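You operate a simulated robot arm through the tools that you are given. There is no shell and no other tool. Be economical: measure what you need, move in short steps, check, and stop when the job is done.

The job below is to be done with a simulated two-armed robot. You get a single attempt, and the scene is never put back.

TASK
Open the gate, carry the lug batt onto the platform end, shut and latch the gate.
Fine: carry it in both hands. Where these are worked on the way, their far stop is far enough and under half their travel is too little: gate.

Only the result counts: the job must be done as asked and must still hold three seconds after the hand-in. Knocking over, shifting, dropping, spilling or breaking anything else fails it.

THE ROBOT
Two 7-joint arms with two-finger parallel grippers on one trunk, on a base that drives. Base frame: it is fixed to the floor where the robot stands at the start and does not move with it; the origin is under the middle of the robot, x ahead of it, y to its left, z up. Readings come in mm, degrees, newtons and seconds.
The left shoulder is at the start at [60, 143, 926], the right one opposite. With the tool pointing down near the work surface each hand reaches from about 320 to 740 mm from the robot's upright axis, wherever it stands, measured 20 degrees to its own side. Places, roughly: gate [700, 100, 600]; gate latch [800, -300, 500]; lug batt [-750, -1500, 750]; platform end [900, 100, 700]. Payload 1.57 kg a hand.
The TCP of each hand is the grasp point between the finger pads, 30 mm short of the fingertips. In the tool frame z runs along the fingers and y along their closing line. The gripper opens to 110 mm. The fingers are 24 mm wide and 12 mm thick; the gripper's body (48 by 112 mm) begins 78 mm behind the TCP.
Orientation is that of the tool frame in the base frame, as a unit quaternion [w, x, y, z]. With the fingers straight down and closing along the base's y, the tool's x points along the base's -x, its y along +y and its z along -z.

THE INTERFACE
- The arms move only by the tool jog_arm. It takes "left_plan", "right_plan" or both (then of equal length, played together; a hand with none holds still); each is a list of rows, each an object of numbers (a shift or turn left out is 0, a gripper value left out holds the last): "wx", "wy", "wz": the turn, a rotation vector about the tool's x, y, z in degrees; "dx", "dy", "dz": the shift along the tool's x, y, z in mm; "grip": the finger opening in mm, from 0 to 110. In form: [{"wx": .., "wy": .., "wz": .., "dx": .., "dy": .., "dz": .., "grip": ..}, ...]. A call has 1 to 20 rows; each row shifts and turns the commanded pose from where the row before left it, along the tool's axes as they then stand. Rows are played at 5 a second. More than 50 mm and 8.6 degrees between two rows, or a gripper value outside its range, and nothing of the call is played. A pose out of reach is approached as far as the arm can. The call stops where the force on the tool passes 50 N (or 10 N more than at its start, if that is more) or the arm is blocked; 0.2 s more then pass. Each finger travels about 45 mm/s and halts on what it meets, pressing with about 39 N; the grip force reading is that of the motor and also rises with nothing between the fingers. The clock runs only during rows and for 0.2 s after the last one: add rows that do not move to give the fingers time. It gives the time, the measured TCP pose, the force on the tool (base axes), the opening and the grip force at its end, in the units of the frame above (readings bear some noise), with the torque about the TCP (base axes, N m) and any sound that the robot's microphone picked up.
- Cameras (640 x 400 px; columns grow to the right, rows downward): "scene" is now at [30.5, -7.1, 1514.3]; the picture's right is [-0.11, -0.99, 0.00], its down [-0.91, 0.10, -0.39] and it looks along [0.39, -0.04, -0.92] (base axes); focal length 264 px, centre (320, 200). "left" rides on the left gripper at [70, -16, -141] in its tool frame; the picture's right is [0.23, 0.97, 0.00], its down [-0.86, 0.20, -0.48] and it looks along [-0.47, 0.11, 0.88] (tool axes); focal length 222 px, centre (320, 200). "right" rides on the right gripper at [70, 16, -141] in its tool frame; the picture's right is [-0.23, 0.97, 0.00], its down [-0.86, -0.20, -0.48] and it looks along [-0.47, -0.11, 0.88] (tool axes); focal length 222 px, centre (320, 200). There is no depth. A picture from a camera that has moved, and an enlarged one, comes with that camera's place and axes in the base frame and with its lens.
- grab_frame(camera): a new picture of that camera. The clock stands still meanwhile.
- lift_body(by): slides the trunk up (or, below 0, down) by that many mm; the arms and the scene camera ride with it, the base frame stays. It gives what a move gives, with no picture.
- base_move(legs): drives the robot by 1 to 6 legs, each [ahead, left, turn to the left] in mm, mm and degrees, along the robot's own axes; the way and the turn of a leg run together, so that a leg with both is an arc; at most 1500 mm and 180 degrees a leg. The arms and the cameras ride along, it lands a little off, and it stops where it bumps. It gives what a move gives.
- turn_head(pan, tilt): turns the head with the scene camera to pan (to the left, within 86 degrees either way) and tilt (down, from -29 to 69), counted from straight ahead of the robot. It gives what a move gives.
- inspect(camera, box): a new picture of the part [left, top, right, bottom] of that camera's present view, enlarged. The clock stands still meanwhile.
- hand_in(): hands the job in; it is judged then, once.

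Work in short steps. Places have to be worked out from the pictures, the camera data and where the tool is seen: move nearer, look again, correct. Check each grasp and each placing, and mend what went wrong. You have 120 turns and 100 pictures in all, those below and enlarged ones among them. Open the grippers and draw the arms clear of the work before you hand the job in, unless the task says otherwise; then end with one line.

The tools are called after "Call:" as name(argument=value, ...) on one line, values as JSON. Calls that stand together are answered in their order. jog_arm: Moves the arms, as the interface text tells. Its arguments: {"type":"object","properties":{"left_plan":{"type":"array"},"right_plan":{"type":"array"}},"required":[]} The other tools are called the same way: lift_body (by) slides the trunk up or down; base_move (legs) drives the base; turn_head (pan, tilt) turns the head that bears the scene camera; grab_frame (camera) takes a picture; inspect (camera, box) takes an enlarged picture of a part of a camera's view; hand_in () hands the job in.

At the start:

```text
t: 0.0
left_ee_pos: [500.4, 116.3, 1025.2]
left_tool_rot: [0.0, 0.0, 1.0, 0.0]
left_wrist_force: [-1.1, -0.6, -0.3]
left_moment: [0.0, -0.03, -0.03]
left_grip_width: 109.9
left_gripper_force: 0.0
right_ee_pos: [460.2, -257.8, 1070.6]
right_tool_rot: [0.0, 0.0, 1.0, 0.0]
right_wrist_force: [1.1, 0.2, 0.5]
right_moment: [0.02, 0.01, -0.03]
right_grip_width: 110.0
right_gripper_force: 0.1
trunk travel left (down, up): [-525.0, 65.0]
robot x, y, heading: [1.3, 0.3, 0.0]
head pan, tilt: [-6.5, 67.1]
```

scene: 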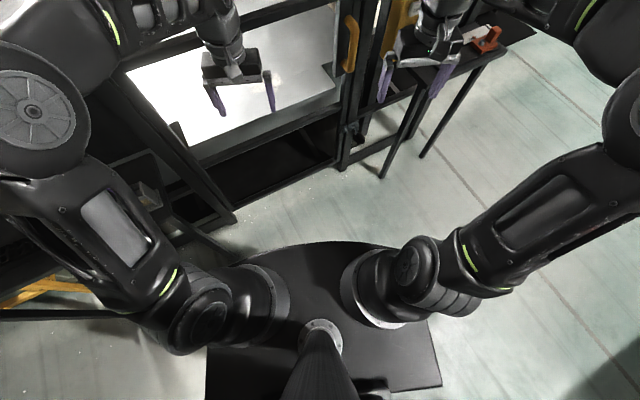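
right: 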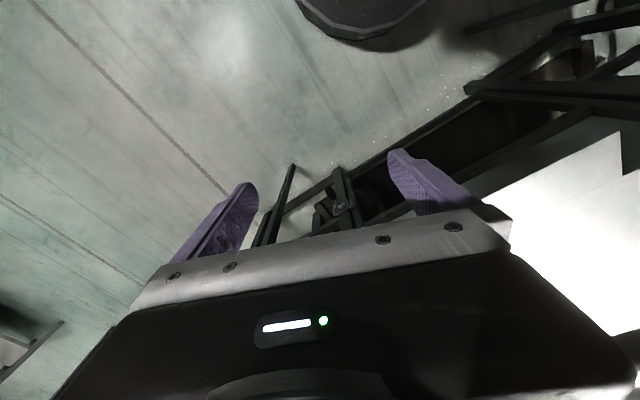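
left: 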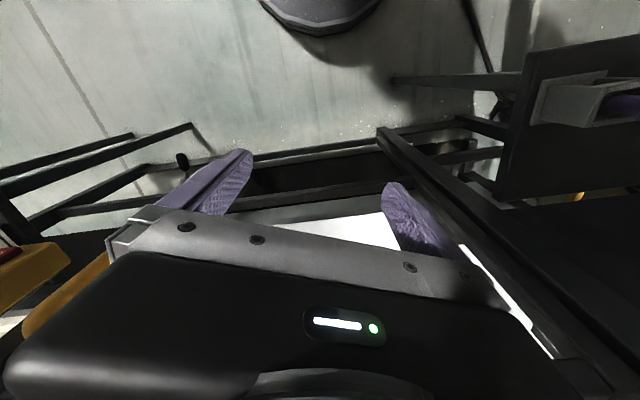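

The view is steep and the arms block part of it. I'll tilt the head up to see the gate and platform ahead.

Call:
turn_head(pan=-5, tilt=40)

Call:
grab_frame(camera="scene")

```text
t: 0.9
left_ee_pos: [500.5, 116.8, 1025.2]
left_tool_rot: [0.0, 0.0, 1.0, 0.0]
left_wrist_force: [-0.1, -0.1, -0.2]
left_moment: [0.0, -0.04, 0.01]
left_grip_width: 110.1
left_gripper_force: 0.0
right_ee_pos: [458.7, -256.6, 1068.7]
right_tool_rot: [0.0, 0.0, 1.0, 0.0]
right_wrist_force: [-0.8, -0.1, -0.7]
right_moment: [0.01, 0.0, -0.02]
right_grip_width: 110.1
right_gripper_force: 0.0
trunk travel left (down, up): [-525.0, 65.0]
robot x, y, heading: [0.9, 1.0, 0.0]
head pan, tilt: [-5.0, 40.0]
```

```text
96 pictures are left
camera scene: at [57.4, -7.8, 1548.6], right [-0.09, -1.0, 0.0], down [-0.64, 0.06, -0.77], along [0.76, -0.07, -0.64], focal length 264 px, centre (320, 200)
```

scene: 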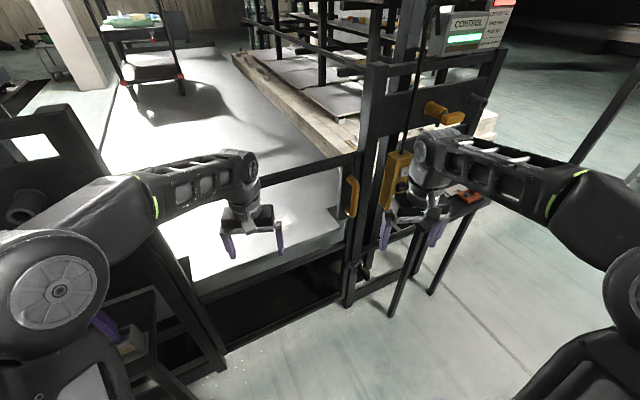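

The arms hide parts of the gate. I'll enlarge the gate, its handle and the control area.

Call:
inspect(camera="scene", box=[300, 120, 520, 320])

Call:
inspect(camera="scene", box=[340, 0, 540, 130])

Call:
inspect(camera="scene", box=[0, 90, 360, 400])

```text
2.00 times, centred on (410, 220) of scene
camera zoom: at [57.4, -7.8, 1548.6], right [-0.09, -1.0, 0.0], down [-0.64, 0.06, -0.77], along [0.76, -0.07, -0.64], focal length 528 px, centre (140, 160)
```

zoom: 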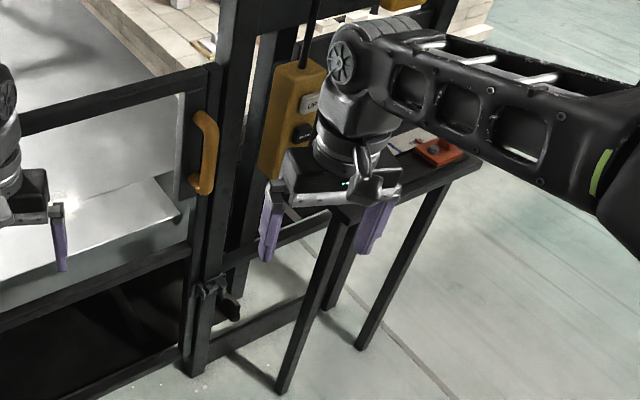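

```text
3.08 times, centred on (440, 65) of scene
camera zoom: at [57.4, -7.8, 1548.6], right [-0.09, -1.0, 0.0], down [-0.64, 0.06, -0.77], along [0.76, -0.07, -0.64], focal length 812 px, centre (-49, 615)
```

zoom: 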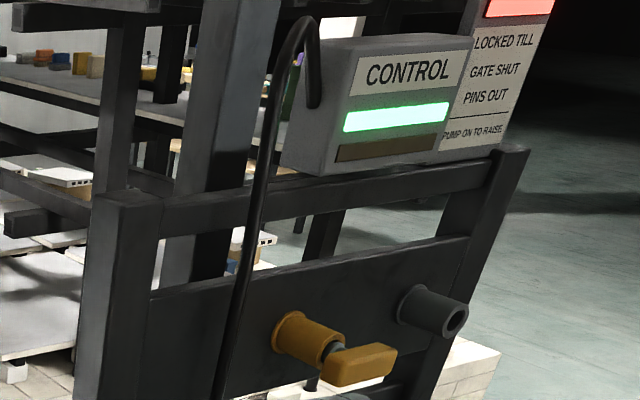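

```text
1.29 times, centred on (180, 245) of scene
camera zoom: at [57.4, -7.8, 1548.6], right [-0.09, -1.0, 0.0], down [-0.64, 0.06, -0.77], along [0.76, -0.07, -0.64], focal length 340 px, centre (501, 142)
```

zoom: 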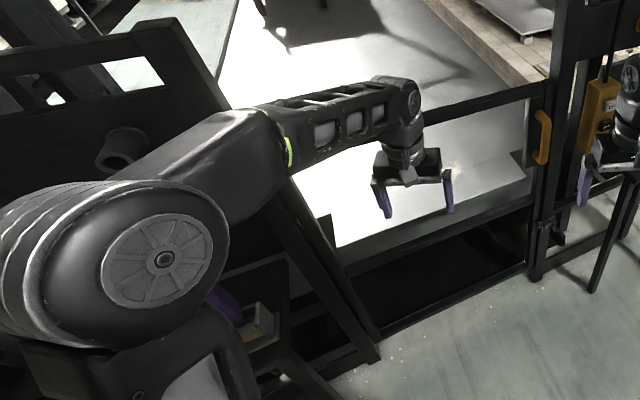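

The gate is ahead with a yellow handle and a dark latch low on its right post. Next I'll look to the right and behind for the lug batt.

Call:
turn_head(pan=-86, tilt=30)

Call:
grab_frame(camera="scene")

Call:
turn_head(pan=60, tilt=35)

Call:
grab_frame(camera="scene")

```text
t: 2.5
left_ee_pos: [500.0, 115.9, 1025.0]
left_tool_rot: [0.0, 0.0, 1.0, 0.0]
left_wrist_force: [0.2, -0.2, -0.1]
left_moment: [0.01, 0.02, -0.01]
left_grip_width: 110.1
left_gripper_force: 0.1
right_ee_pos: [460.2, -256.8, 1070.1]
right_tool_rot: [-0.001, 0.0, 1.0, 0.001]
right_wrist_force: [0.5, -0.8, 0.2]
right_moment: [0.01, -0.01, 0.0]
right_grip_width: 109.9
right_gripper_force: 0.1
trunk travel left (down, up): [-525.0, 65.0]
robot x, y, heading: [0.5, 2.8, -0.0]
head pan, tilt: [-85.9, 30.0]
```

```text
92 pictures are left
camera scene: at [-20.8, -90.6, 1564.1], right [-1.0, -0.07, 0.0], down [-0.04, 0.5, -0.87], along [0.06, -0.86, -0.5], focal length 264 px, centre (320, 200)
```

scene: 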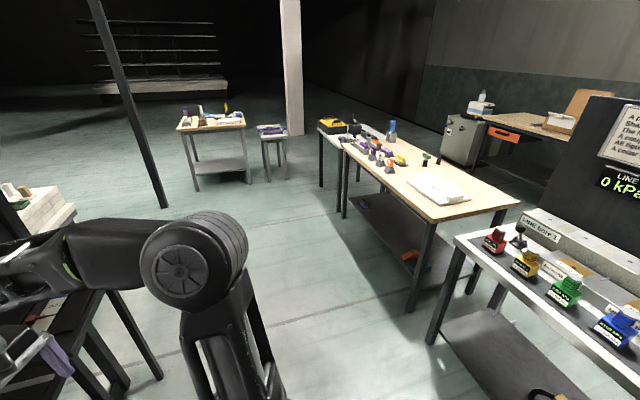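

```text
t: 4.8
left_ee_pos: [500.4, 116.1, 1025.0]
left_tool_rot: [0.0, 0.0, 1.0, 0.0]
left_wrist_force: [0.6, -0.9, 0.3]
left_moment: [0.01, 0.05, 0.01]
left_grip_width: 110.1
left_gripper_force: 0.0
right_ee_pos: [459.7, -256.9, 1069.5]
right_tool_rot: [0.0, 0.0, 1.0, 0.0]
right_wrist_force: [-0.9, 1.2, 0.0]
right_moment: [0.02, -0.01, 0.01]
right_grip_width: 109.9
right_gripper_force: 0.0
trunk travel left (down, up): [-525.0, 65.0]
robot x, y, heading: [-3.4, -2.7, -0.0]
head pan, tilt: [60.0, 35.0]
```

```text
91 pictures are left
camera scene: at [16.8, 75.8, 1556.3], right [0.87, -0.5, 0.0], down [-0.29, -0.5, -0.82], along [0.41, 0.71, -0.57], focal length 264 px, centre (320, 200)
```

scene: 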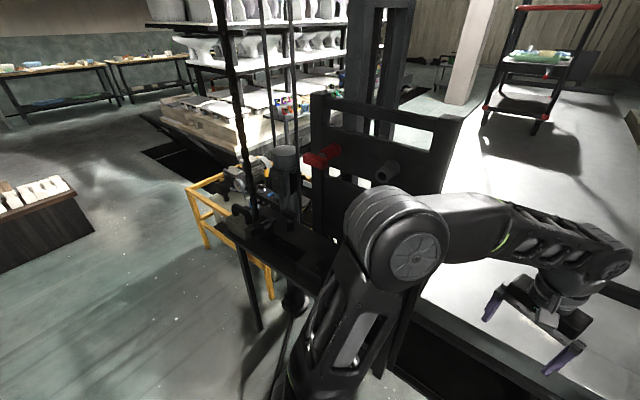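

The batt is the white slab on the wooden table to the right and behind. To see the gate mechanism I'll back up a little, with the arms still in place, and look ahead.

Call:
base_move(legs=[[-350, 0, 0]])

Call:
turn_head(pan=0, tilt=38)

Call:
grab_frame(camera="scene")

Call:
inspect(camera="scene", box=[160, 60, 440, 280])

```text
t: 7.0
left_ee_pos: [151.6, 116.0, 1025.8]
left_tool_rot: [0.0, 0.0, 1.0, 0.001]
left_wrist_force: [-0.2, 0.8, -0.2]
left_moment: [0.01, -0.03, 0.0]
left_grip_width: 109.9
left_gripper_force: 0.1
right_ee_pos: [109.8, -258.7, 1069.2]
right_tool_rot: [0.0, 0.0, 1.0, 0.0]
right_wrist_force: [-0.3, 0.3, 1.5]
right_moment: [0.02, -0.03, 0.02]
right_grip_width: 109.9
right_gripper_force: 0.1
trunk travel left (down, up): [-525.0, 65.0]
robot x, y, heading: [-350.4, -1.7, 0.0]
head pan, tilt: [60.0, 35.0]
```

```text
t: 8.3
left_ee_pos: [151.6, 116.2, 1025.7]
left_tool_rot: [0.0, 0.0, 1.0, 0.0]
left_wrist_force: [-0.7, -0.3, 0.2]
left_moment: [0.0, -0.02, 0.0]
left_grip_width: 109.9
left_gripper_force: 0.1
right_ee_pos: [110.5, -256.9, 1070.4]
right_tool_rot: [0.0, 0.0, 1.0, 0.0]
right_wrist_force: [-0.8, -0.4, -0.4]
right_moment: [0.0, 0.01, -0.01]
right_grip_width: 110.2
right_gripper_force: 0.1
trunk travel left (down, up): [-525.0, 65.0]
robot x, y, heading: [-348.0, 3.9, -0.1]
head pan, tilt: [0.0, 38.0]
```

```text
90 pictures are left
camera scene: at [-289.7, -0.4, 1551.7], right [0.0, -1.0, 0.0], down [-0.62, 0.0, -0.79], along [0.79, 0.0, -0.62], focal length 264 px, centre (320, 200)
```

scene: 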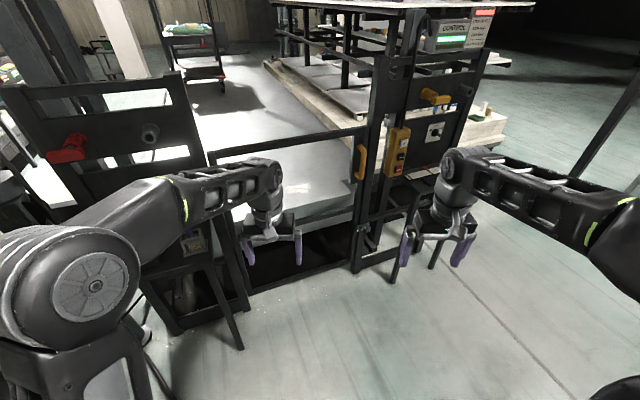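

```text
1.82 times, centred on (300, 170) of scene
camera zoom: at [-289.7, -0.4, 1551.7], right [0.0, -1.0, 0.0], down [-0.62, 0.0, -0.79], along [0.79, 0.0, -0.62], focal length 480 px, centre (356, 254)
```

zoom: 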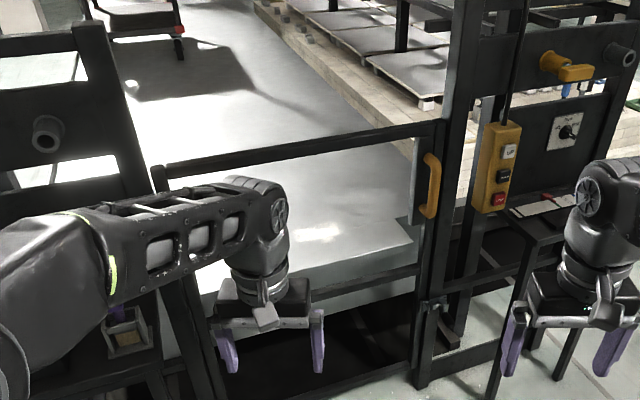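

The gate runs roughly from (680, 455) to (860, -250), hinged left, with the handle and latch at the right. I'll zoom tightly on the latch, the handle and the hinge side.

Call:
inspect(camera="scene", box=[330, 200, 410, 280])

Call:
inspect(camera="scene", box=[330, 110, 430, 200])

Call:
inspect(camera="scene", box=[180, 130, 300, 330])

```text
5.00 times, centred on (370, 240) of scene
camera zoom: at [-289.7, -0.4, 1551.7], right [0.0, -1.0, 0.0], down [-0.62, 0.0, -0.79], along [0.79, 0.0, -0.62], focal length 1320 px, centre (70, 0)
```

zoom: 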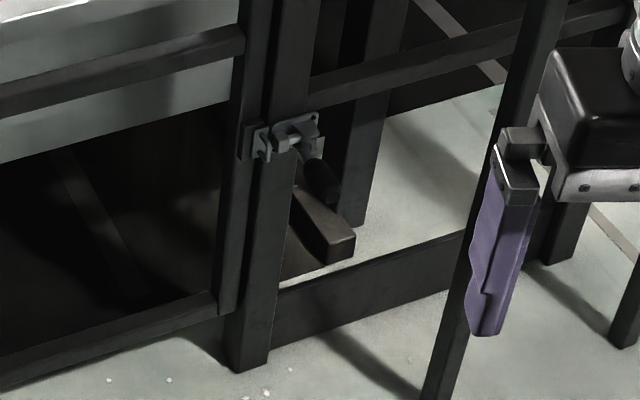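

```text
4.44 times, centred on (380, 155) of scene
camera zoom: at [-289.7, -0.4, 1551.7], right [0.0, -1.0, 0.0], down [-0.62, 0.0, -0.79], along [0.79, 0.0, -0.62], focal length 1173 px, centre (53, 400)
```

zoom: 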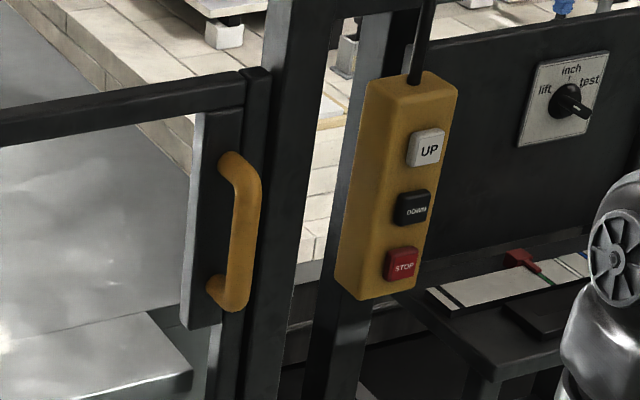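

```text
2.00 times, centred on (240, 230) of scene
camera zoom: at [-289.7, -0.4, 1551.7], right [0.0, -1.0, 0.0], down [-0.62, 0.0, -0.79], along [0.79, 0.0, -0.62], focal length 528 px, centre (480, 140)
```

zoom: 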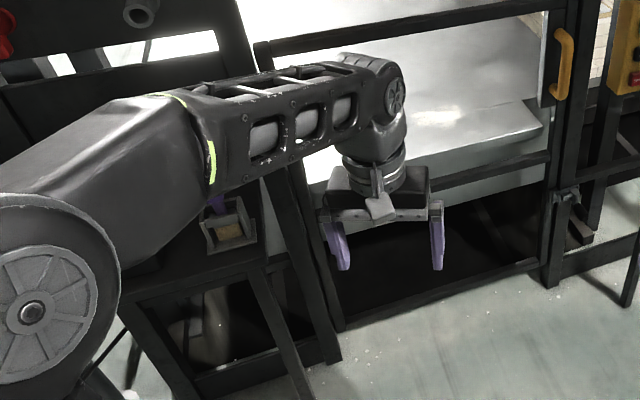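

The latch sits at about (845, -266, 460), with a black-gripped lever. I'll lower the trunk and come nearer for a close look at it.

Call:
base_move(legs=[[250, 0, 0]])

Call:
lift_body(by=-350)

Call:
turn_head(pan=-16, tilt=35)

Call:
grab_frame(camera="scene")

```text
t: 10.1
left_ee_pos: [404.7, 114.7, 1024.2]
left_tool_rot: [-0.001, 0.0, 1.0, 0.0]
left_wrist_force: [0.5, 0.9, 0.8]
left_moment: [0.03, 0.03, -0.04]
left_grip_width: 110.0
left_gripper_force: 0.2
right_ee_pos: [362.9, -258.1, 1068.7]
right_tool_rot: [0.0, 0.001, 1.0, 0.0]
right_wrist_force: [-0.4, 0.0, 0.3]
right_moment: [-0.03, 0.04, -0.03]
right_grip_width: 109.8
right_gripper_force: 0.0
trunk travel left (down, up): [-525.0, 65.0]
robot x, y, heading: [-94.5, -2.3, 0.2]
head pan, tilt: [0.0, 38.0]
```

```text
t: 13.6
left_ee_pos: [403.2, 115.7, 675.7]
left_tool_rot: [0.0, 0.0, 1.0, 0.0]
left_wrist_force: [0.6, -0.2, -0.3]
left_moment: [0.03, 0.0, 0.0]
left_grip_width: 110.2
left_gripper_force: 0.0
right_ee_pos: [362.0, -257.5, 719.7]
right_tool_rot: [0.001, 0.0, 1.0, -0.001]
right_wrist_force: [-0.4, 0.2, 0.3]
right_moment: [-0.01, -0.01, -0.02]
right_grip_width: 109.9
right_gripper_force: 0.1
trunk travel left (down, up): [-175.0, 415.0]
robot x, y, heading: [-97.6, 0.0, -0.1]
head pan, tilt: [0.0, 38.0]
```

```text
t: 14.3
left_ee_pos: [404.0, 115.2, 674.3]
left_tool_rot: [0.0, -0.001, 1.0, 0.0]
left_wrist_force: [0.3, -0.1, -0.2]
left_moment: [0.02, 0.02, 0.0]
left_grip_width: 110.0
left_gripper_force: 0.0
right_ee_pos: [362.5, -256.8, 720.3]
right_tool_rot: [0.0, -0.001, 1.0, 0.001]
right_wrist_force: [0.0, -0.5, 0.3]
right_moment: [-0.02, 0.0, 0.0]
right_grip_width: 110.1
right_gripper_force: 0.0
trunk travel left (down, up): [-175.0, 415.0]
robot x, y, heading: [-96.3, 1.0, -0.1]
head pan, tilt: [-16.0, 35.0]
```

```text
85 pictures are left
camera scene: at [-39.5, -24.8, 1206.3], right [-0.28, -0.96, 0.0], down [-0.55, 0.16, -0.82], along [0.79, -0.23, -0.57], focal length 264 px, centre (320, 200)
```

scene: 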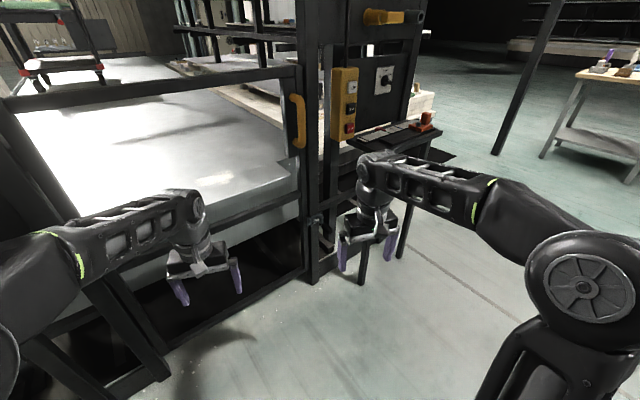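

The latch shows near (320, 225), so I'll zoom in on it and the platform edge.

Call:
inspect(camera="scene", box=[290, 195, 350, 260])

Call:
inspect(camera="scene", box=[0, 60, 330, 300])

```text
6.15 times, centred on (320, 228) of scene
camera zoom: at [-39.5, -24.8, 1206.3], right [-0.28, -0.96, 0.0], down [-0.55, 0.16, -0.82], along [0.79, -0.23, -0.57], focal length 1624 px, centre (320, 31)
```

zoom: 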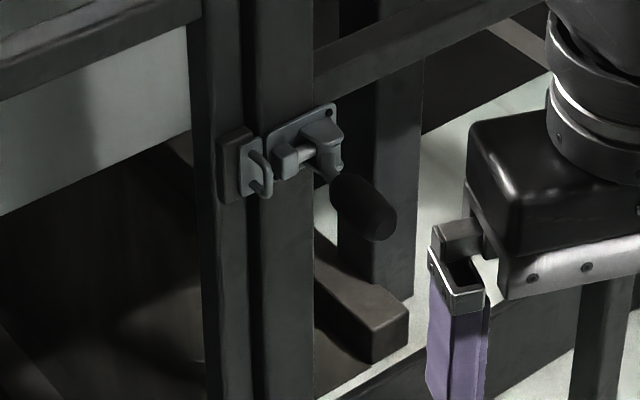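

```text
1.67 times, centred on (165, 180) of scene
camera zoom: at [-39.5, -24.8, 1206.3], right [-0.28, -0.96, 0.0], down [-0.55, 0.16, -0.82], along [0.79, -0.23, -0.57], focal length 440 px, centre (578, 233)
```

zoom: 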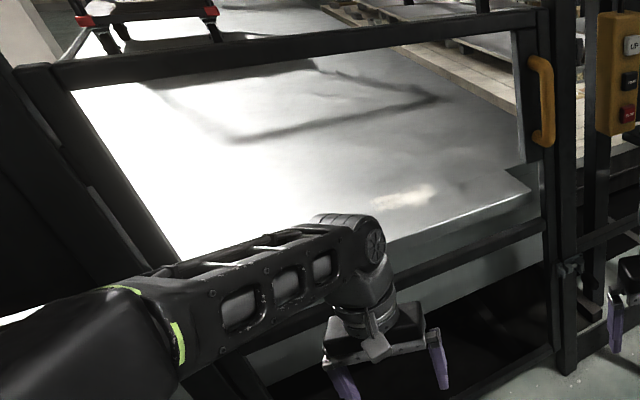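

This is a toggle latch on the post with a staple on the gate, and it's not clear whether it is engaged. I'll bring the right wrist camera near for a look.

Call:
jog_arm(right_plan=[{"dx": -42, "dz": 25}, {"dx": -42, "dz": 25}, {"dx": -42, "dz": 25}, {"dx": -42, "dz": 25}, {"dx": -42, "dz": 25}, {"dx": -42, "dz": 25}, {"wy": -8, "dx": -30}, {"wy": -8, "dx": -30}, {"wy": -8}, {"wy": -8}, {"wy": -8}])

Call:
grab_frame(camera="right")

```text
t: 16.8
left_ee_pos: [403.6, 116.4, 674.9]
left_tool_rot: [0.0, 0.0, 1.0, 0.0]
left_wrist_force: [0.1, -0.1, -0.6]
left_moment: [0.0, 0.02, 0.02]
left_grip_width: 110.0
left_gripper_force: 0.1
right_ee_pos: [631.0, -256.3, 600.2]
right_tool_rot: [0.342, 0.0, 0.94, 0.0]
right_wrist_force: [-0.2, -0.7, -0.6]
right_moment: [0.01, -0.03, 0.01]
right_grip_width: 109.9
right_gripper_force: 0.1
right hand out of reach, approached as far as the arm can: row 6
trunk travel left (down, up): [-175.0, 415.0]
robot x, y, heading: [-98.0, 0.2, -0.2]
head pan, tilt: [-16.0, 35.0]
```

```text
82 pictures are left
camera right: at [486.8, -239.9, 662.6], right [0.17, 0.97, 0.15], down [0.35, -0.2, 0.92], along [0.92, -0.11, -0.37], focal length 222 px, centre (320, 200)
```

right: 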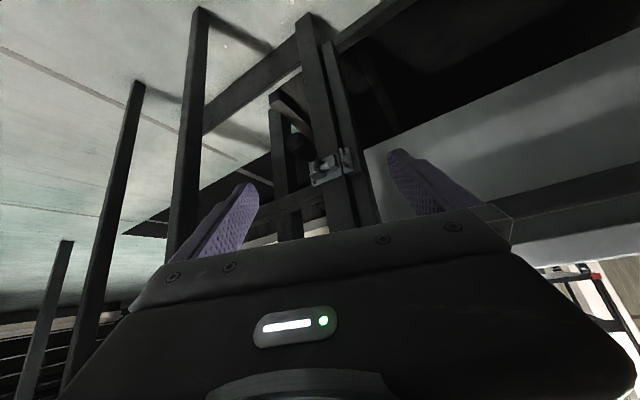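

The latch is visible (upside down) between the fingers, so I'll zoom in on it.

Call:
inspect(camera="right", box=[280, 110, 376, 200])

```text
4.44 times, centred on (328, 155) of right
camera zoom: at [486.8, -239.9, 662.6], right [0.17, 0.97, 0.15], down [0.35, -0.2, 0.92], along [0.92, -0.11, -0.37], focal length 987 px, centre (284, 400)
```

zoom: 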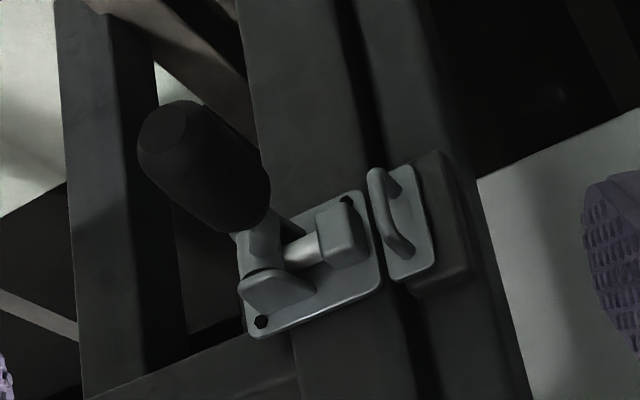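

The bolt is retracted from the staple, so the gate is unlatched at the moment. I'll retract the right arm, move right so the gate swings on my left side, and raise the trunk so the left hand can take the handle.

Call:
jog_arm(right_plan=[{"wy": 8}, {"wy": 8}, {"wy": 8, "dx": 30}, {"wy": 8, "dx": 30}, {"wy": 8, "dx": 30}, {"dx": 45}, {"dx": 45}, {"dx": 45}, {"dx": 45}])

Call:
lift_body(by=350)

Call:
base_move(legs=[[0, -440, 0]])

Call:
turn_head(pan=15, tilt=38)

Call:
grab_frame(camera="scene")

```text
t: 18.8
left_ee_pos: [404.2, 115.1, 675.3]
left_tool_rot: [0.001, 0.0, 1.0, 0.0]
left_wrist_force: [0.3, -0.2, -0.2]
left_moment: [-0.01, 0.0, 0.0]
left_grip_width: 110.0
left_gripper_force: 0.0
right_ee_pos: [365.3, -256.8, 575.2]
right_tool_rot: [0.0, 0.0, 1.0, 0.0]
right_wrist_force: [0.4, 0.1, 0.2]
right_moment: [0.02, 0.05, 0.03]
right_grip_width: 109.9
right_gripper_force: 0.0
trunk travel left (down, up): [-175.0, 415.0]
robot x, y, heading: [-93.0, 1.1, -0.1]
head pan, tilt: [-16.0, 35.0]
```

```text
t: 22.2
left_ee_pos: [404.0, 115.1, 1024.3]
left_tool_rot: [0.0, 0.0, 1.0, 0.0]
left_wrist_force: [0.0, 0.0, -0.2]
left_moment: [0.01, 0.0, -0.02]
left_grip_width: 109.8
left_gripper_force: 0.0
right_ee_pos: [366.1, -256.2, 925.5]
right_tool_rot: [0.001, 0.0, 1.0, 0.0]
right_wrist_force: [-0.3, -0.1, -0.1]
right_moment: [0.01, 0.02, 0.0]
right_grip_width: 110.3
right_gripper_force: 0.1
trunk travel left (down, up): [-525.0, 65.0]
robot x, y, heading: [-99.2, 1.6, -0.2]
head pan, tilt: [-16.0, 35.0]
```

```text
t: 24.9
left_ee_pos: [403.4, -327.8, 1024.3]
left_tool_rot: [0.0, 0.001, 1.0, -0.001]
left_wrist_force: [-0.1, -0.2, 0.0]
left_moment: [0.02, 0.0, 0.02]
left_grip_width: 110.1
left_gripper_force: 0.1
right_ee_pos: [367.1, -700.4, 926.2]
right_tool_rot: [0.0, 0.0, 1.0, 0.0]
right_wrist_force: [-0.6, -1.1, 0.6]
right_moment: [0.03, 0.02, -0.02]
right_grip_width: 109.8
right_gripper_force: 0.0
trunk travel left (down, up): [-525.0, 65.0]
robot x, y, heading: [-94.0, -440.1, 0.1]
head pan, tilt: [-16.0, 35.0]
```

```text
t: 25.8
left_ee_pos: [404.2, -327.8, 1025.0]
left_tool_rot: [0.0, 0.001, 1.0, 0.0]
left_wrist_force: [-0.3, -0.5, -1.1]
left_moment: [0.0, 0.01, 0.02]
left_grip_width: 109.7
left_gripper_force: 0.1
right_ee_pos: [366.3, -700.5, 925.7]
right_tool_rot: [0.0, 0.001, 1.0, -0.001]
right_wrist_force: [-0.3, -0.1, -0.8]
right_moment: [-0.01, 0.02, 0.01]
right_grip_width: 109.8
right_gripper_force: 0.0
trunk travel left (down, up): [-525.0, 65.0]
robot x, y, heading: [-95.8, -445.2, -0.3]
head pan, tilt: [15.0, 38.0]
```

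```text
80 pictures are left
camera scene: at [-41.1, -421.1, 1551.7], right [0.26, -0.97, 0.0], down [-0.6, -0.16, -0.79], along [0.76, 0.2, -0.62], focal length 264 px, centre (320, 200)
```

scene: 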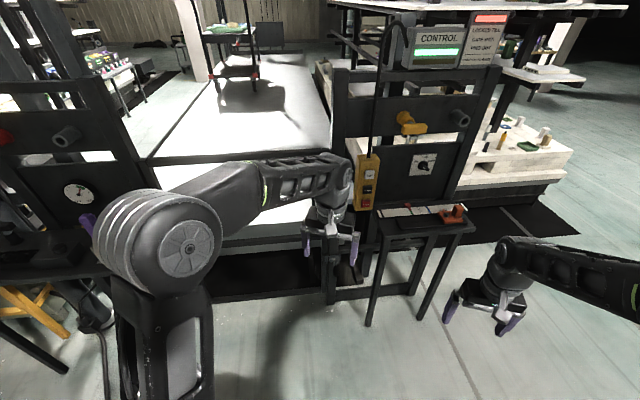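

I'll pitch the left hand toward horizontal and yaw it along the gate normal. I'll also lower it to handle height before looking.

Call:
jog_arm(left_plan=[{"wz": -7, "dz": 25, "dy": 15}, {"wz": -7, "dz": 25, "dy": 15}, {"wy": -8, "dy": 15}, {"wy": -8, "dy": 15}, {"wy": -8, "dy": 10}, {"wy": -8}, {"wy": -8}, {"wy": -8}, {"wy": -8}, {"wy": -8}, {"wy": -6}])

Call:
grab_frame(camera="left")

```text
t: 28.2
left_ee_pos: [426.7, -269.4, 977.7]
left_tool_rot: [0.569, -0.099, 0.813, 0.069]
left_wrist_force: [0.2, -0.1, 0.1]
left_moment: [-0.02, 0.01, 0.01]
left_grip_width: 109.9
left_gripper_force: 0.1
left hand out of reach, approached as far as the arm can: row 9, 10, 11
right_ee_pos: [367.1, -700.0, 925.1]
right_tool_rot: [0.0, 0.001, 1.0, 0.001]
right_wrist_force: [0.0, -0.4, 0.5]
right_moment: [0.04, 0.01, -0.02]
right_grip_width: 109.8
right_gripper_force: 0.1
trunk travel left (down, up): [-525.0, 65.0]
robot x, y, heading: [-95.0, -443.7, 0.1]
head pan, tilt: [15.0, 38.0]
```

```text
79 pictures are left
camera left: at [277.6, -321.7, 959.8], right [-0.31, 0.93, -0.21], down [-0.2, 0.16, 0.97], along [0.93, 0.34, 0.14], focal length 222 px, centre (320, 200)
```

left: 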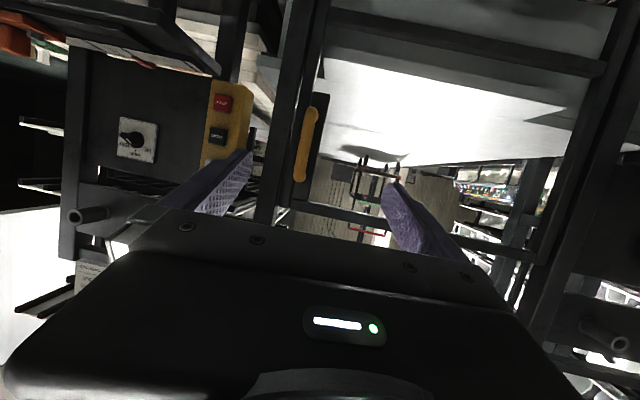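

The handle comes out at about (815, -194) with z from 830 to 1000. I'll drive 200 mm ahead, then approach part of the way and look again.

Call:
base_move(legs=[[200, 0, 0]])

Call:
jog_arm(left_plan=[{"dy": 14}, {"dy": 13, "dx": -10, "dz": 25}, {"dz": 30}, {"dz": 30}])

Call:
grab_frame(camera="left")

```text
t: 29.8
left_ee_pos: [624.9, -269.3, 976.3]
left_tool_rot: [0.569, -0.1, 0.813, 0.07]
left_wrist_force: [0.3, -0.1, -0.8]
left_moment: [0.01, 0.03, 0.02]
left_grip_width: 110.0
left_gripper_force: 0.0
right_ee_pos: [563.8, -701.2, 924.2]
right_tool_rot: [-0.001, 0.001, 1.0, 0.0]
right_wrist_force: [0.6, -0.3, -1.0]
right_moment: [0.02, 0.02, -0.02]
right_grip_width: 110.0
right_gripper_force: 0.1
trunk travel left (down, up): [-525.0, 65.0]
robot x, y, heading: [100.9, -446.1, -0.4]
head pan, tilt: [15.0, 38.0]
```

```text
t: 30.8
left_ee_pos: [704.4, -223.3, 956.8]
left_tool_rot: [0.57, -0.099, 0.813, 0.07]
left_wrist_force: [0.0, 0.4, 0.7]
left_moment: [-0.01, 0.01, 0.01]
left_grip_width: 109.7
left_gripper_force: 0.1
left hand out of reach, approached as far as the arm can: row 1
right_ee_pos: [564.1, -700.4, 924.9]
right_tool_rot: [0.0, 0.0, 1.0, 0.0]
right_wrist_force: [0.0, 0.2, -0.5]
right_moment: [0.02, 0.01, 0.0]
right_grip_width: 110.1
right_gripper_force: 0.0
trunk travel left (down, up): [-525.0, 65.0]
robot x, y, heading: [98.6, -442.7, -0.1]
head pan, tilt: [15.0, 38.0]
```

```text
78 pictures are left
camera left: at [555.8, -275.2, 940.2], right [-0.31, 0.93, -0.21], down [-0.2, 0.16, 0.97], along [0.93, 0.34, 0.14], focal length 222 px, centre (320, 200)
```

left: 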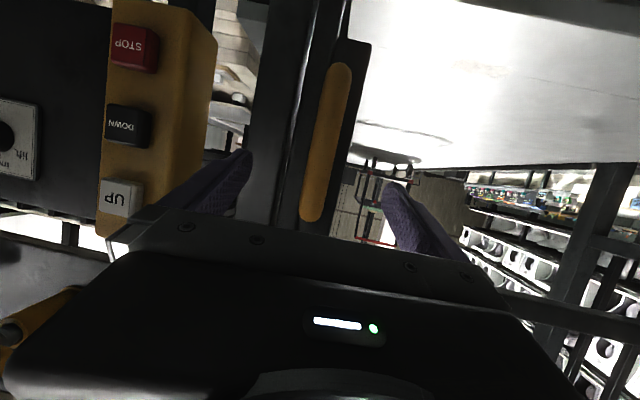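

The handle is centred between the fingers, about 115 mm ahead. I'll narrow the gripper and advance 80 mm.

Call:
jog_arm(left_plan=[{"dy": 6, "grip": 70}, {"grip": 70}, {"dz": 30, "grip": 70}, {"dz": 30, "grip": 70}, {"dz": 20, "grip": 70}])

Call:
grab_frame(camera="left")

```text
t: 32.0
left_ee_pos: [776.6, -199.4, 929.5]
left_tool_rot: [0.568, -0.1, 0.814, 0.07]
left_wrist_force: [-0.7, -0.2, 1.1]
left_moment: [-0.01, 0.03, 0.01]
left_grip_width: 70.0
left_gripper_force: 0.0
right_ee_pos: [563.9, -700.2, 925.1]
right_tool_rot: [0.0, 0.002, 1.0, 0.0]
right_wrist_force: [0.0, -0.1, -0.4]
right_moment: [-0.01, 0.0, 0.0]
right_grip_width: 110.0
right_gripper_force: 0.1
trunk travel left (down, up): [-525.0, 65.0]
robot x, y, heading: [100.8, -441.1, 0.1]
head pan, tilt: [15.0, 38.0]
```

```text
77 pictures are left
camera left: at [627.2, -252.4, 912.9], right [-0.31, 0.93, -0.21], down [-0.2, 0.16, 0.97], along [0.93, 0.34, 0.14], focal length 222 px, centre (320, 200)
```

left: 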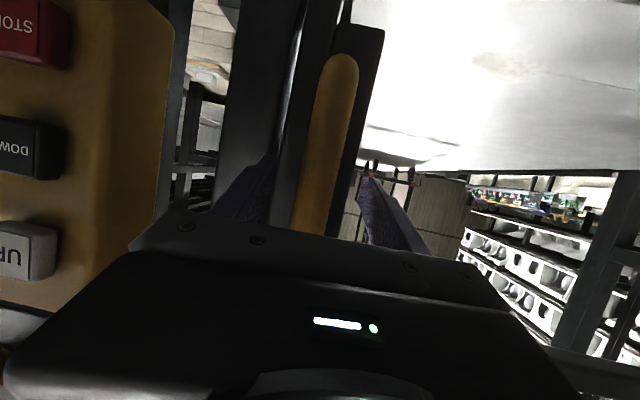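

The bar looks to be between the fingers now. I'll advance 12 mm more and close on it.

Call:
jog_arm(left_plan=[{"dz": 12}, {"grip": 0}, {"grip": 0}, {"grip": 0}, {"grip": 0}, {"grip": 0}, {"grip": 0}])

Call:
inspect(camera="left", box=[200, 40, 440, 260])

```text
t: 33.6
left_ee_pos: [788.1, -200.1, 926.2]
left_tool_rot: [0.568, -0.098, 0.814, 0.069]
left_wrist_force: [2.9, -9.1, -1.1]
left_moment: [-0.24, -0.26, -0.27]
left_grip_width: 28.1
left_gripper_force: 38.4
right_ee_pos: [562.1, -700.2, 924.9]
right_tool_rot: [0.0, 0.001, 1.0, 0.0]
right_wrist_force: [-0.1, 0.2, -0.1]
right_moment: [0.03, 0.01, -0.02]
right_grip_width: 109.7
right_gripper_force: 0.0
trunk travel left (down, up): [-525.0, 65.0]
robot x, y, heading: [101.6, -441.9, -0.2]
head pan, tilt: [15.0, 38.0]
```

```text
1.82 times, centred on (320, 150) of left
camera zoom: at [638.4, -252.2, 909.2], right [-0.31, 0.93, -0.21], down [-0.2, 0.16, 0.97], along [0.93, 0.34, 0.14], focal length 404 px, centre (320, 291)
```

zoom: 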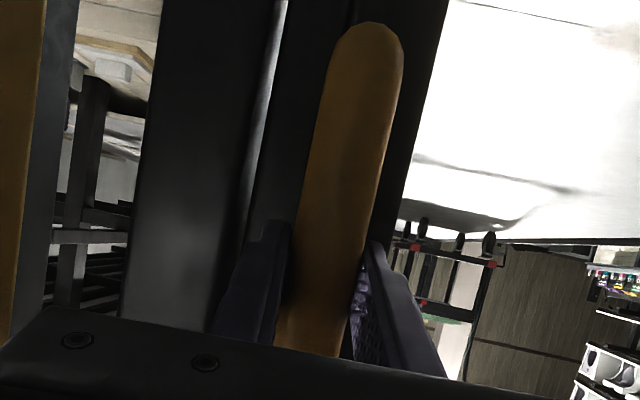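

Handle gripped at 28 mm. I'll pull gently 60 mm along the gate normal and check the forces.

Call:
jog_arm(left_plan=[{"dz": -9.4, "dx": 3.42}, {"dz": -9.4, "dx": 3.42}, {"dz": -14, "dx": 5.1}, {"dz": -14, "dx": 5.1}, {"dz": -14, "dx": 5.1}])

```text
t: 34.8
left_ee_pos: [724.4, -216.2, 925.5]
left_tool_rot: [0.569, -0.099, 0.813, 0.07]
left_wrist_force: [3.5, -17.9, 3.0]
left_moment: [-0.48, 1.08, -0.2]
left_grip_width: 28.1
left_gripper_force: 38.6
right_ee_pos: [563.7, -702.3, 926.4]
right_tool_rot: [0.0, 0.001, 1.0, 0.001]
right_wrist_force: [0.2, -0.3, 0.2]
right_moment: [0.01, 0.02, -0.03]
right_grip_width: 109.9
right_gripper_force: 0.0
trunk travel left (down, up): [-525.0, 65.0]
robot x, y, heading: [102.5, -442.3, -0.3]
head pan, tilt: [15.0, 38.0]
```

The gate moves freely. I'll continue along the arc about the left hinge, adding leftward motion gradually.

Call:
jog_arm(left_plan=[{"dz": -23.3, "dx": 8.5, "dy": 0}, {"dz": -23.2, "dx": 8.4, "dy": 2}, {"dz": -23, "dx": 8.4, "dy": 4}, {"dz": -22.8, "dx": 8.3, "dy": 5.5}, {"dz": -22.6, "dx": 8.2, "dy": 6.7}, {"dz": -22.4, "dx": 8.1, "dy": 7.6}])

Call:
grab_frame(camera="scene")

```text
t: 36.2
left_ee_pos: [617.4, -230.8, 914.6]
left_tool_rot: [0.573, -0.102, 0.81, 0.073]
left_wrist_force: [1.1, 2.2, 32.3]
left_moment: [-0.29, -0.25, 0.0]
left_grip_width: 27.3
left_gripper_force: 38.1
left hand out of reach, approached as far as the arm can: row 5, 6
right_ee_pos: [561.9, -700.2, 927.6]
right_tool_rot: [0.002, 0.0, 1.0, 0.0]
right_wrist_force: [0.1, 0.0, 0.6]
right_moment: [0.02, 0.0, 0.0]
right_grip_width: 109.7
right_gripper_force: 0.2
trunk travel left (down, up): [-525.0, 65.0]
robot x, y, heading: [97.9, -441.5, -0.2]
head pan, tilt: [15.0, 38.0]
```

```text
75 pictures are left
camera scene: at [153.5, -421.5, 1552.2], right [0.26, -0.97, 0.0], down [-0.59, -0.16, -0.79], along [0.76, 0.2, -0.61], focal length 264 px, centre (320, 200)
```

scene: 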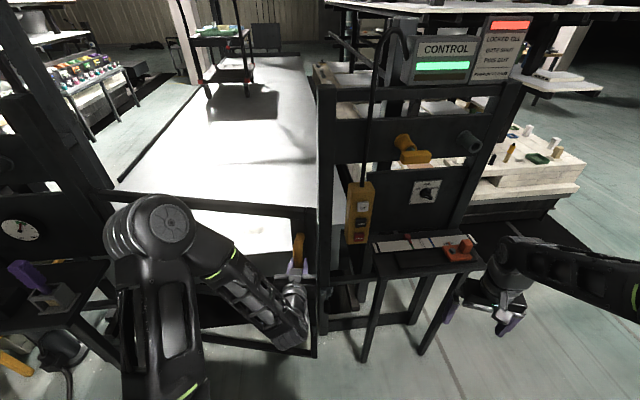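

The arm is at its near limit in this posture, so I'll move the base along the arc instead, with the hand holding the handle.

Call:
base_move(legs=[[-60, 3, 0], [-60, 9, 0], [-58, 14, 0]])

```text
t: 38.3
left_ee_pos: [440.0, -213.1, 911.0]
left_tool_rot: [0.567, -0.095, 0.816, 0.066]
left_wrist_force: [-9.9, -38.3, -14.6]
left_moment: [0.34, -0.51, -0.44]
left_grip_width: 27.9
left_gripper_force: 38.0
right_ee_pos: [384.5, -677.6, 924.6]
right_tool_rot: [-0.001, 0.0, 1.0, 0.001]
right_wrist_force: [-0.4, 0.8, -0.2]
right_moment: [0.01, 0.02, 0.01]
right_grip_width: 109.8
right_gripper_force: 0.0
trunk travel left (down, up): [-525.0, 65.0]
robot x, y, heading: [-77.1, -416.1, -0.2]
head pan, tilt: [15.0, 38.0]
```

There is a leftward load of 38 N, so the arc is flatter than I assumed. I'll go on mostly straight back in smaller legs.

Call:
base_move(legs=[[-40, -3, 0], [-45, 8, 0]])

Call:
grab_frame(camera="scene")

```text
t: 39.7
left_ee_pos: [371.3, -196.5, 909.6]
left_tool_rot: [0.567, -0.107, 0.813, 0.078]
left_wrist_force: [-0.5, 3.1, -3.9]
left_moment: [-0.49, 0.35, 0.42]
left_grip_width: 28.1
left_gripper_force: 38.0
right_ee_pos: [316.0, -670.1, 926.0]
right_tool_rot: [0.0, 0.001, 1.0, -0.001]
right_wrist_force: [0.4, 0.1, 0.9]
right_moment: [-0.02, -0.02, 0.02]
right_grip_width: 110.0
right_gripper_force: 0.0
trunk travel left (down, up): [-525.0, 65.0]
robot x, y, heading: [-147.4, -414.1, -0.1]
head pan, tilt: [15.0, 38.0]
stopped in leg 2: the force on the tool passed its limit at 55 N (the readings are from after the stop); the commanded pose is now the measured one
```

```text
74 pictures are left
camera scene: at [-91.9, -391.3, 1551.7], right [0.26, -0.97, 0.0], down [-0.59, -0.16, -0.79], along [0.76, 0.2, -0.62], focal length 264 px, centre (320, 200)
```

scene: 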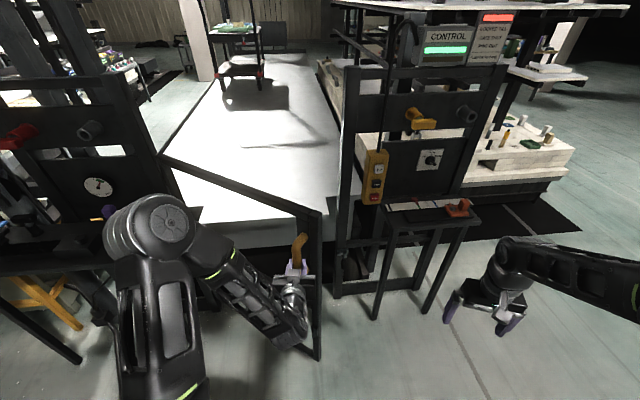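

Force is near zero, and a circle fit puts the hinge at about (585, 434) with R 665, opened about 36°. I'll continue along that circle.

Call:
base_move(legs=[[-33, 12, 0], [-34, 15, 0], [-35, 18, 0], [-35, 21, 0]])

```text
t: 42.0
left_ee_pos: [234.2, -130.7, 909.2]
left_tool_rot: [0.569, -0.104, 0.812, 0.077]
left_wrist_force: [-1.5, -1.3, -8.5]
left_moment: [-0.18, -0.2, -0.42]
left_grip_width: 27.7
left_gripper_force: 38.0
right_ee_pos: [178.6, -605.0, 926.2]
right_tool_rot: [0.0, 0.001, 1.0, -0.001]
right_wrist_force: [0.0, 0.4, 0.3]
right_moment: [-0.06, -0.03, 0.0]
right_grip_width: 109.9
right_gripper_force: 0.2
trunk travel left (down, up): [-525.0, 65.0]
robot x, y, heading: [-285.5, -346.9, 0.3]
head pan, tilt: [15.0, 38.0]
```

The circle fits and forces are small. I'll continue another 14° along it.

Call:
base_move(legs=[[-33, 22, 0], [-33, 25, 0], [-31, 26, 0], [-29, 29, 0]])

Call:
grab_frame(camera="scene")

```text
t: 44.3
left_ee_pos: [107.3, -29.1, 912.0]
left_tool_rot: [0.567, -0.103, 0.814, 0.076]
left_wrist_force: [1.3, 0.9, -0.1]
left_moment: [-0.07, -0.27, -0.45]
left_grip_width: 27.7
left_gripper_force: 38.5
right_ee_pos: [52.1, -500.8, 925.9]
right_tool_rot: [0.0, 0.0, 1.0, 0.0]
right_wrist_force: [0.1, 0.3, 0.0]
right_moment: [-0.02, -0.03, -0.03]
right_grip_width: 110.2
right_gripper_force: 0.0
trunk travel left (down, up): [-525.0, 65.0]
robot x, y, heading: [-411.3, -244.0, -0.0]
head pan, tilt: [15.0, 38.0]
```

```text
73 pictures are left
camera scene: at [-355.9, -222.1, 1551.7], right [0.26, -0.97, 0.0], down [-0.59, -0.16, -0.79], along [0.76, 0.2, -0.62], focal length 264 px, centre (320, 200)
```

scene: 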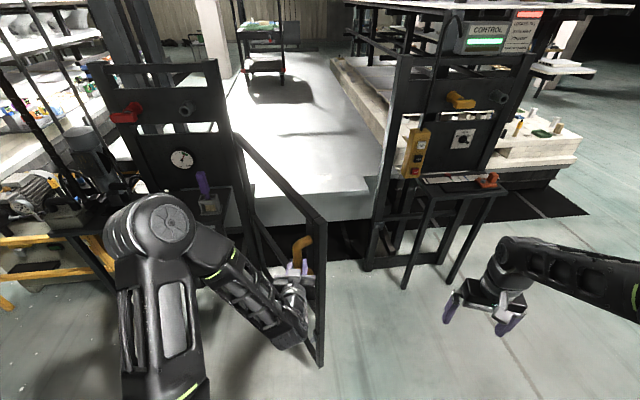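

The gate is about 64° open. Before backing further I'll look behind on the right.

Call:
turn_head(pan=-86, tilt=45)

Call:
grab_frame(camera="scene")

```text
t: 46.1
left_ee_pos: [106.9, -30.3, 910.9]
left_tool_rot: [0.568, -0.103, 0.813, 0.077]
left_wrist_force: [2.6, 1.7, 2.5]
left_moment: [-0.41, -0.08, -0.04]
left_grip_width: 28.0
left_gripper_force: 38.3
right_ee_pos: [52.4, -503.4, 925.6]
right_tool_rot: [0.0, 0.0, 1.0, 0.001]
right_wrist_force: [0.8, -0.1, 0.6]
right_moment: [-0.03, -0.02, -0.02]
right_grip_width: 110.1
right_gripper_force: 0.2
trunk travel left (down, up): [-525.0, 65.0]
robot x, y, heading: [-411.1, -244.1, -0.0]
head pan, tilt: [-85.9, 45.0]
```

```text
72 pictures are left
camera scene: at [-432.1, -327.4, 1541.5], right [-1.0, -0.07, 0.0], down [-0.05, 0.71, -0.71], along [0.05, -0.71, -0.71], focal length 264 px, centre (320, 200)
```

scene: 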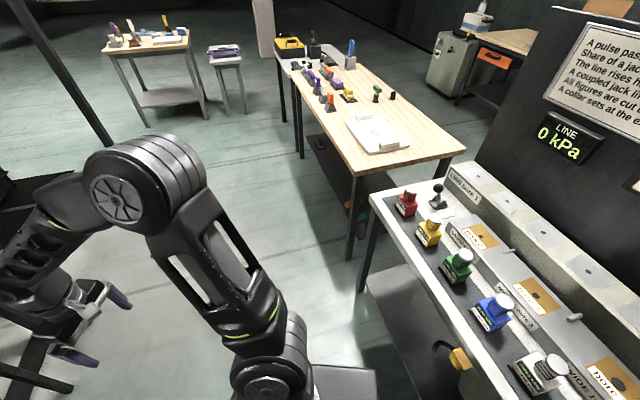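

There is room behind. I'll continue pulling the gate to about 80°.

Call:
base_move(legs=[[-31, 34, 0], [-29, 37, 0], [-26, 39, 0], [-23, 40, 0]])

Call:
turn_head(pan=20, tilt=45)

Call:
grab_frame(camera="scene")

```text
t: 48.5
left_ee_pos: [-0.6, 120.5, 910.2]
left_tool_rot: [0.567, -0.102, 0.814, 0.076]
left_wrist_force: [0.5, 0.9, -0.5]
left_moment: [-0.22, -0.09, -0.49]
left_grip_width: 27.8
left_gripper_force: 38.0
right_ee_pos: [-56.0, -351.6, 926.5]
right_tool_rot: [0.001, 0.0, 1.0, -0.001]
right_wrist_force: [-0.4, 0.1, 0.5]
right_moment: [-0.01, -0.03, 0.01]
right_grip_width: 110.0
right_gripper_force: 0.1
trunk travel left (down, up): [-525.0, 65.0]
robot x, y, heading: [-523.2, -92.6, 0.1]
head pan, tilt: [-85.9, 45.0]
```

```text
t: 50.4
left_ee_pos: [-0.7, 120.4, 910.3]
left_tool_rot: [0.567, -0.103, 0.814, 0.077]
left_wrist_force: [0.9, 0.7, 1.0]
left_moment: [-0.49, -0.07, -0.01]
left_grip_width: 27.6
left_gripper_force: 37.5
right_ee_pos: [-56.0, -353.0, 925.2]
right_tool_rot: [0.0, 0.0, 1.0, -0.001]
right_wrist_force: [0.8, -0.2, 0.2]
right_moment: [-0.03, -0.04, 0.01]
right_grip_width: 110.2
right_gripper_force: 0.0
trunk travel left (down, up): [-525.0, 65.0]
robot x, y, heading: [-519.0, -93.8, -0.1]
head pan, tilt: [20.0, 45.0]
```

```text
71 pictures are left
camera scene: at [-470.6, -68.3, 1541.4], right [0.34, -0.94, 0.0], down [-0.66, -0.24, -0.71], along [0.66, 0.24, -0.71], focal length 264 px, centre (320, 200)
```

scene: 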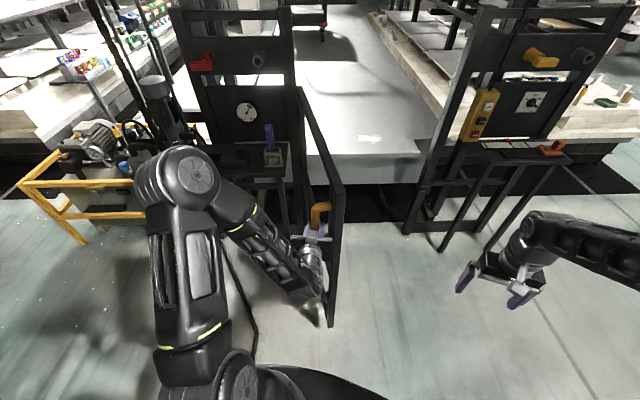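

The gate is now about 80° open and moving freely. I'll go another 11° or so, until its stop if it meets one.

Call:
base_move(legs=[[-16, 32, 0], [-15, 33, 0], [-10, 27, 0], [-9, 28, 0]])

```text
t: 52.5
left_ee_pos: [-52.0, 240.1, 910.5]
left_tool_rot: [0.568, -0.1, 0.814, 0.074]
left_wrist_force: [0.5, 1.5, 0.2]
left_moment: [-0.6, 0.24, -0.5]
left_grip_width: 27.9
left_gripper_force: 38.0
right_ee_pos: [-106.8, -230.6, 926.7]
right_tool_rot: [0.001, 0.001, 1.0, 0.0]
right_wrist_force: [-0.3, 0.0, 0.7]
right_moment: [-0.02, -0.01, -0.01]
right_grip_width: 109.9
right_gripper_force: 0.1
trunk travel left (down, up): [-525.0, 65.0]
robot x, y, heading: [-573.3, 25.2, 0.0]
head pan, tilt: [20.0, 45.0]
```

About 91° open and still free. I'll try 10° more.

Call:
base_move(legs=[[-8, 28, 0], [-7, 29, 0], [-5, 29, 0], [-3, 29, 0]])

```text
t: 54.0
left_ee_pos: [-63.5, 280.6, 910.9]
left_tool_rot: [0.568, -0.088, 0.816, 0.063]
left_wrist_force: [4.3, 0.6, -5.9]
left_moment: [-0.04, -0.51, -0.08]
left_grip_width: 27.7
left_gripper_force: 38.4
right_ee_pos: [-119.8, -175.8, 925.5]
right_tool_rot: [-0.001, 0.001, 1.0, 0.0]
right_wrist_force: [0.4, 0.1, -0.8]
right_moment: [-0.01, 0.0, 0.0]
right_grip_width: 109.9
right_gripper_force: 0.1
trunk travel left (down, up): [-525.0, 65.0]
robot x, y, heading: [-582.4, 80.5, -0.1]
head pan, tilt: [20.0, 45.0]
stopped in leg 2: the force on the tool passed its limit at 53 N (the readings are from after the stop); the commanded pose is now the measured one
```

The stop is reached at about 95°. I'll open the fingers a little and back off the handle along the tool direction.

Call:
jog_arm(left_plan=[{"grip": 54}, {"grip": 54}, {"grip": 54}, {"grip": 54}])

Call:
base_move(legs=[[-58, -14, 0]])

Call:
jog_arm(left_plan=[{"dx": -33.8, "dz": -12.3}, {"dx": -33.8, "dz": -12.3}, {"dx": -33.8, "dz": -12.3}, {"dx": -33.8, "dz": -12.3}, {"dx": -33.8, "dz": -12.3}])

Call:
grab_frame(camera="scene")

```text
t: 55.0
left_ee_pos: [-62.5, 281.5, 911.3]
left_tool_rot: [0.569, -0.088, 0.815, 0.063]
left_wrist_force: [0.2, -0.4, 0.1]
left_moment: [-0.02, 0.05, -0.01]
left_grip_width: 54.0
left_gripper_force: 0.0
right_ee_pos: [-120.9, -175.5, 926.3]
right_tool_rot: [0.001, 0.001, 1.0, 0.0]
right_wrist_force: [-0.2, 0.0, 0.2]
right_moment: [0.02, 0.02, 0.01]
right_grip_width: 110.1
right_gripper_force: 0.1
trunk travel left (down, up): [-525.0, 65.0]
robot x, y, heading: [-589.1, 81.9, -0.2]
head pan, tilt: [20.0, 45.0]
```

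```text
t: 55.9
left_ee_pos: [-122.0, 267.2, 911.7]
left_tool_rot: [0.569, -0.088, 0.815, 0.064]
left_wrist_force: [-0.7, 0.2, 0.4]
left_moment: [0.01, -0.02, 0.01]
left_grip_width: 54.0
left_gripper_force: 0.0
right_ee_pos: [-179.6, -190.1, 927.2]
right_tool_rot: [0.001, 0.0, 1.0, 0.0]
right_wrist_force: [0.4, 0.4, 0.2]
right_moment: [-0.03, -0.05, -0.01]
right_grip_width: 109.9
right_gripper_force: 0.1
trunk travel left (down, up): [-525.0, 65.0]
robot x, y, heading: [-642.4, 64.0, -0.3]
head pan, tilt: [20.0, 45.0]
```

```text
t: 57.1
left_ee_pos: [-109.5, 263.7, 1090.1]
left_tool_rot: [0.568, -0.087, 0.816, 0.063]
left_wrist_force: [-0.8, 0.1, -0.5]
left_moment: [0.03, 0.01, 0.0]
left_grip_width: 53.9
left_gripper_force: 0.0
left hand out of reach, approached as far as the arm can: row 1, 2
right_ee_pos: [-179.6, -190.3, 926.5]
right_tool_rot: [0.001, 0.001, 1.0, 0.0]
right_wrist_force: [0.3, 1.3, 0.8]
right_moment: [0.0, -0.01, -0.03]
right_grip_width: 110.0
right_gripper_force: 0.1
trunk travel left (down, up): [-525.0, 65.0]
robot x, y, heading: [-642.2, 67.2, -0.7]
head pan, tilt: [20.0, 45.0]
```

```text
70 pictures are left
camera scene: at [-593.9, 94.2, 1541.4], right [0.34, -0.94, 0.0], down [-0.67, -0.24, -0.71], along [0.67, 0.24, -0.71], focal length 264 px, centre (320, 200)
```

scene: 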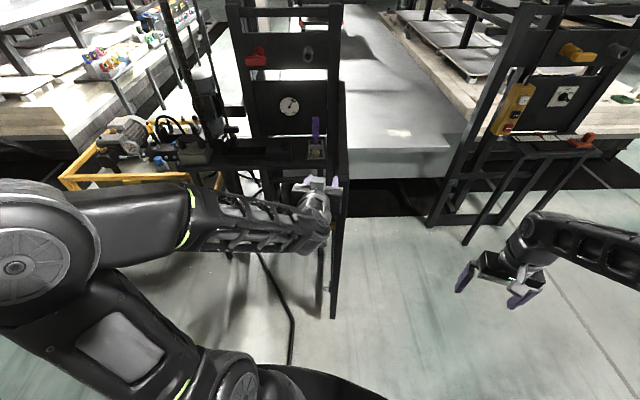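

The gate stands open and the left hand is above and behind its end. I'll bring the left hand back to tool-down near the body.

Call:
jog_arm(left_plan=[{"dz": -20, "dx": -8}, {"dz": -20, "dx": -8}, {"wy": 8, "dz": -15}, {"wy": 8, "dz": -10}, {"wy": 8}, {"wy": 8}, {"wy": 8}, {"wy": 8}, {"wy": 8}, {"wy": 8}, {"wy": 6}, {"wz": 7, "grip": 110}, {"wz": 7}, {}])

```text
t: 60.1
left_ee_pos: [-161.3, 251.4, 1121.1]
left_tool_rot: [0.03, 0.017, 0.999, 0.009]
left_wrist_force: [0.0, 0.1, -0.3]
left_moment: [-0.03, 0.0, -0.03]
left_grip_width: 110.1
left_gripper_force: 0.2
left hand out of reach, approached as far as the arm can: row 11
right_ee_pos: [-179.5, -190.2, 927.0]
right_tool_rot: [0.002, 0.002, 1.0, 0.0]
right_wrist_force: [-0.1, 0.5, 0.2]
right_moment: [0.0, 0.01, -0.01]
right_grip_width: 109.9
right_gripper_force: 0.0
trunk travel left (down, up): [-525.0, 65.0]
robot x, y, heading: [-641.8, 65.9, -0.0]
head pan, tilt: [20.0, 45.0]
```

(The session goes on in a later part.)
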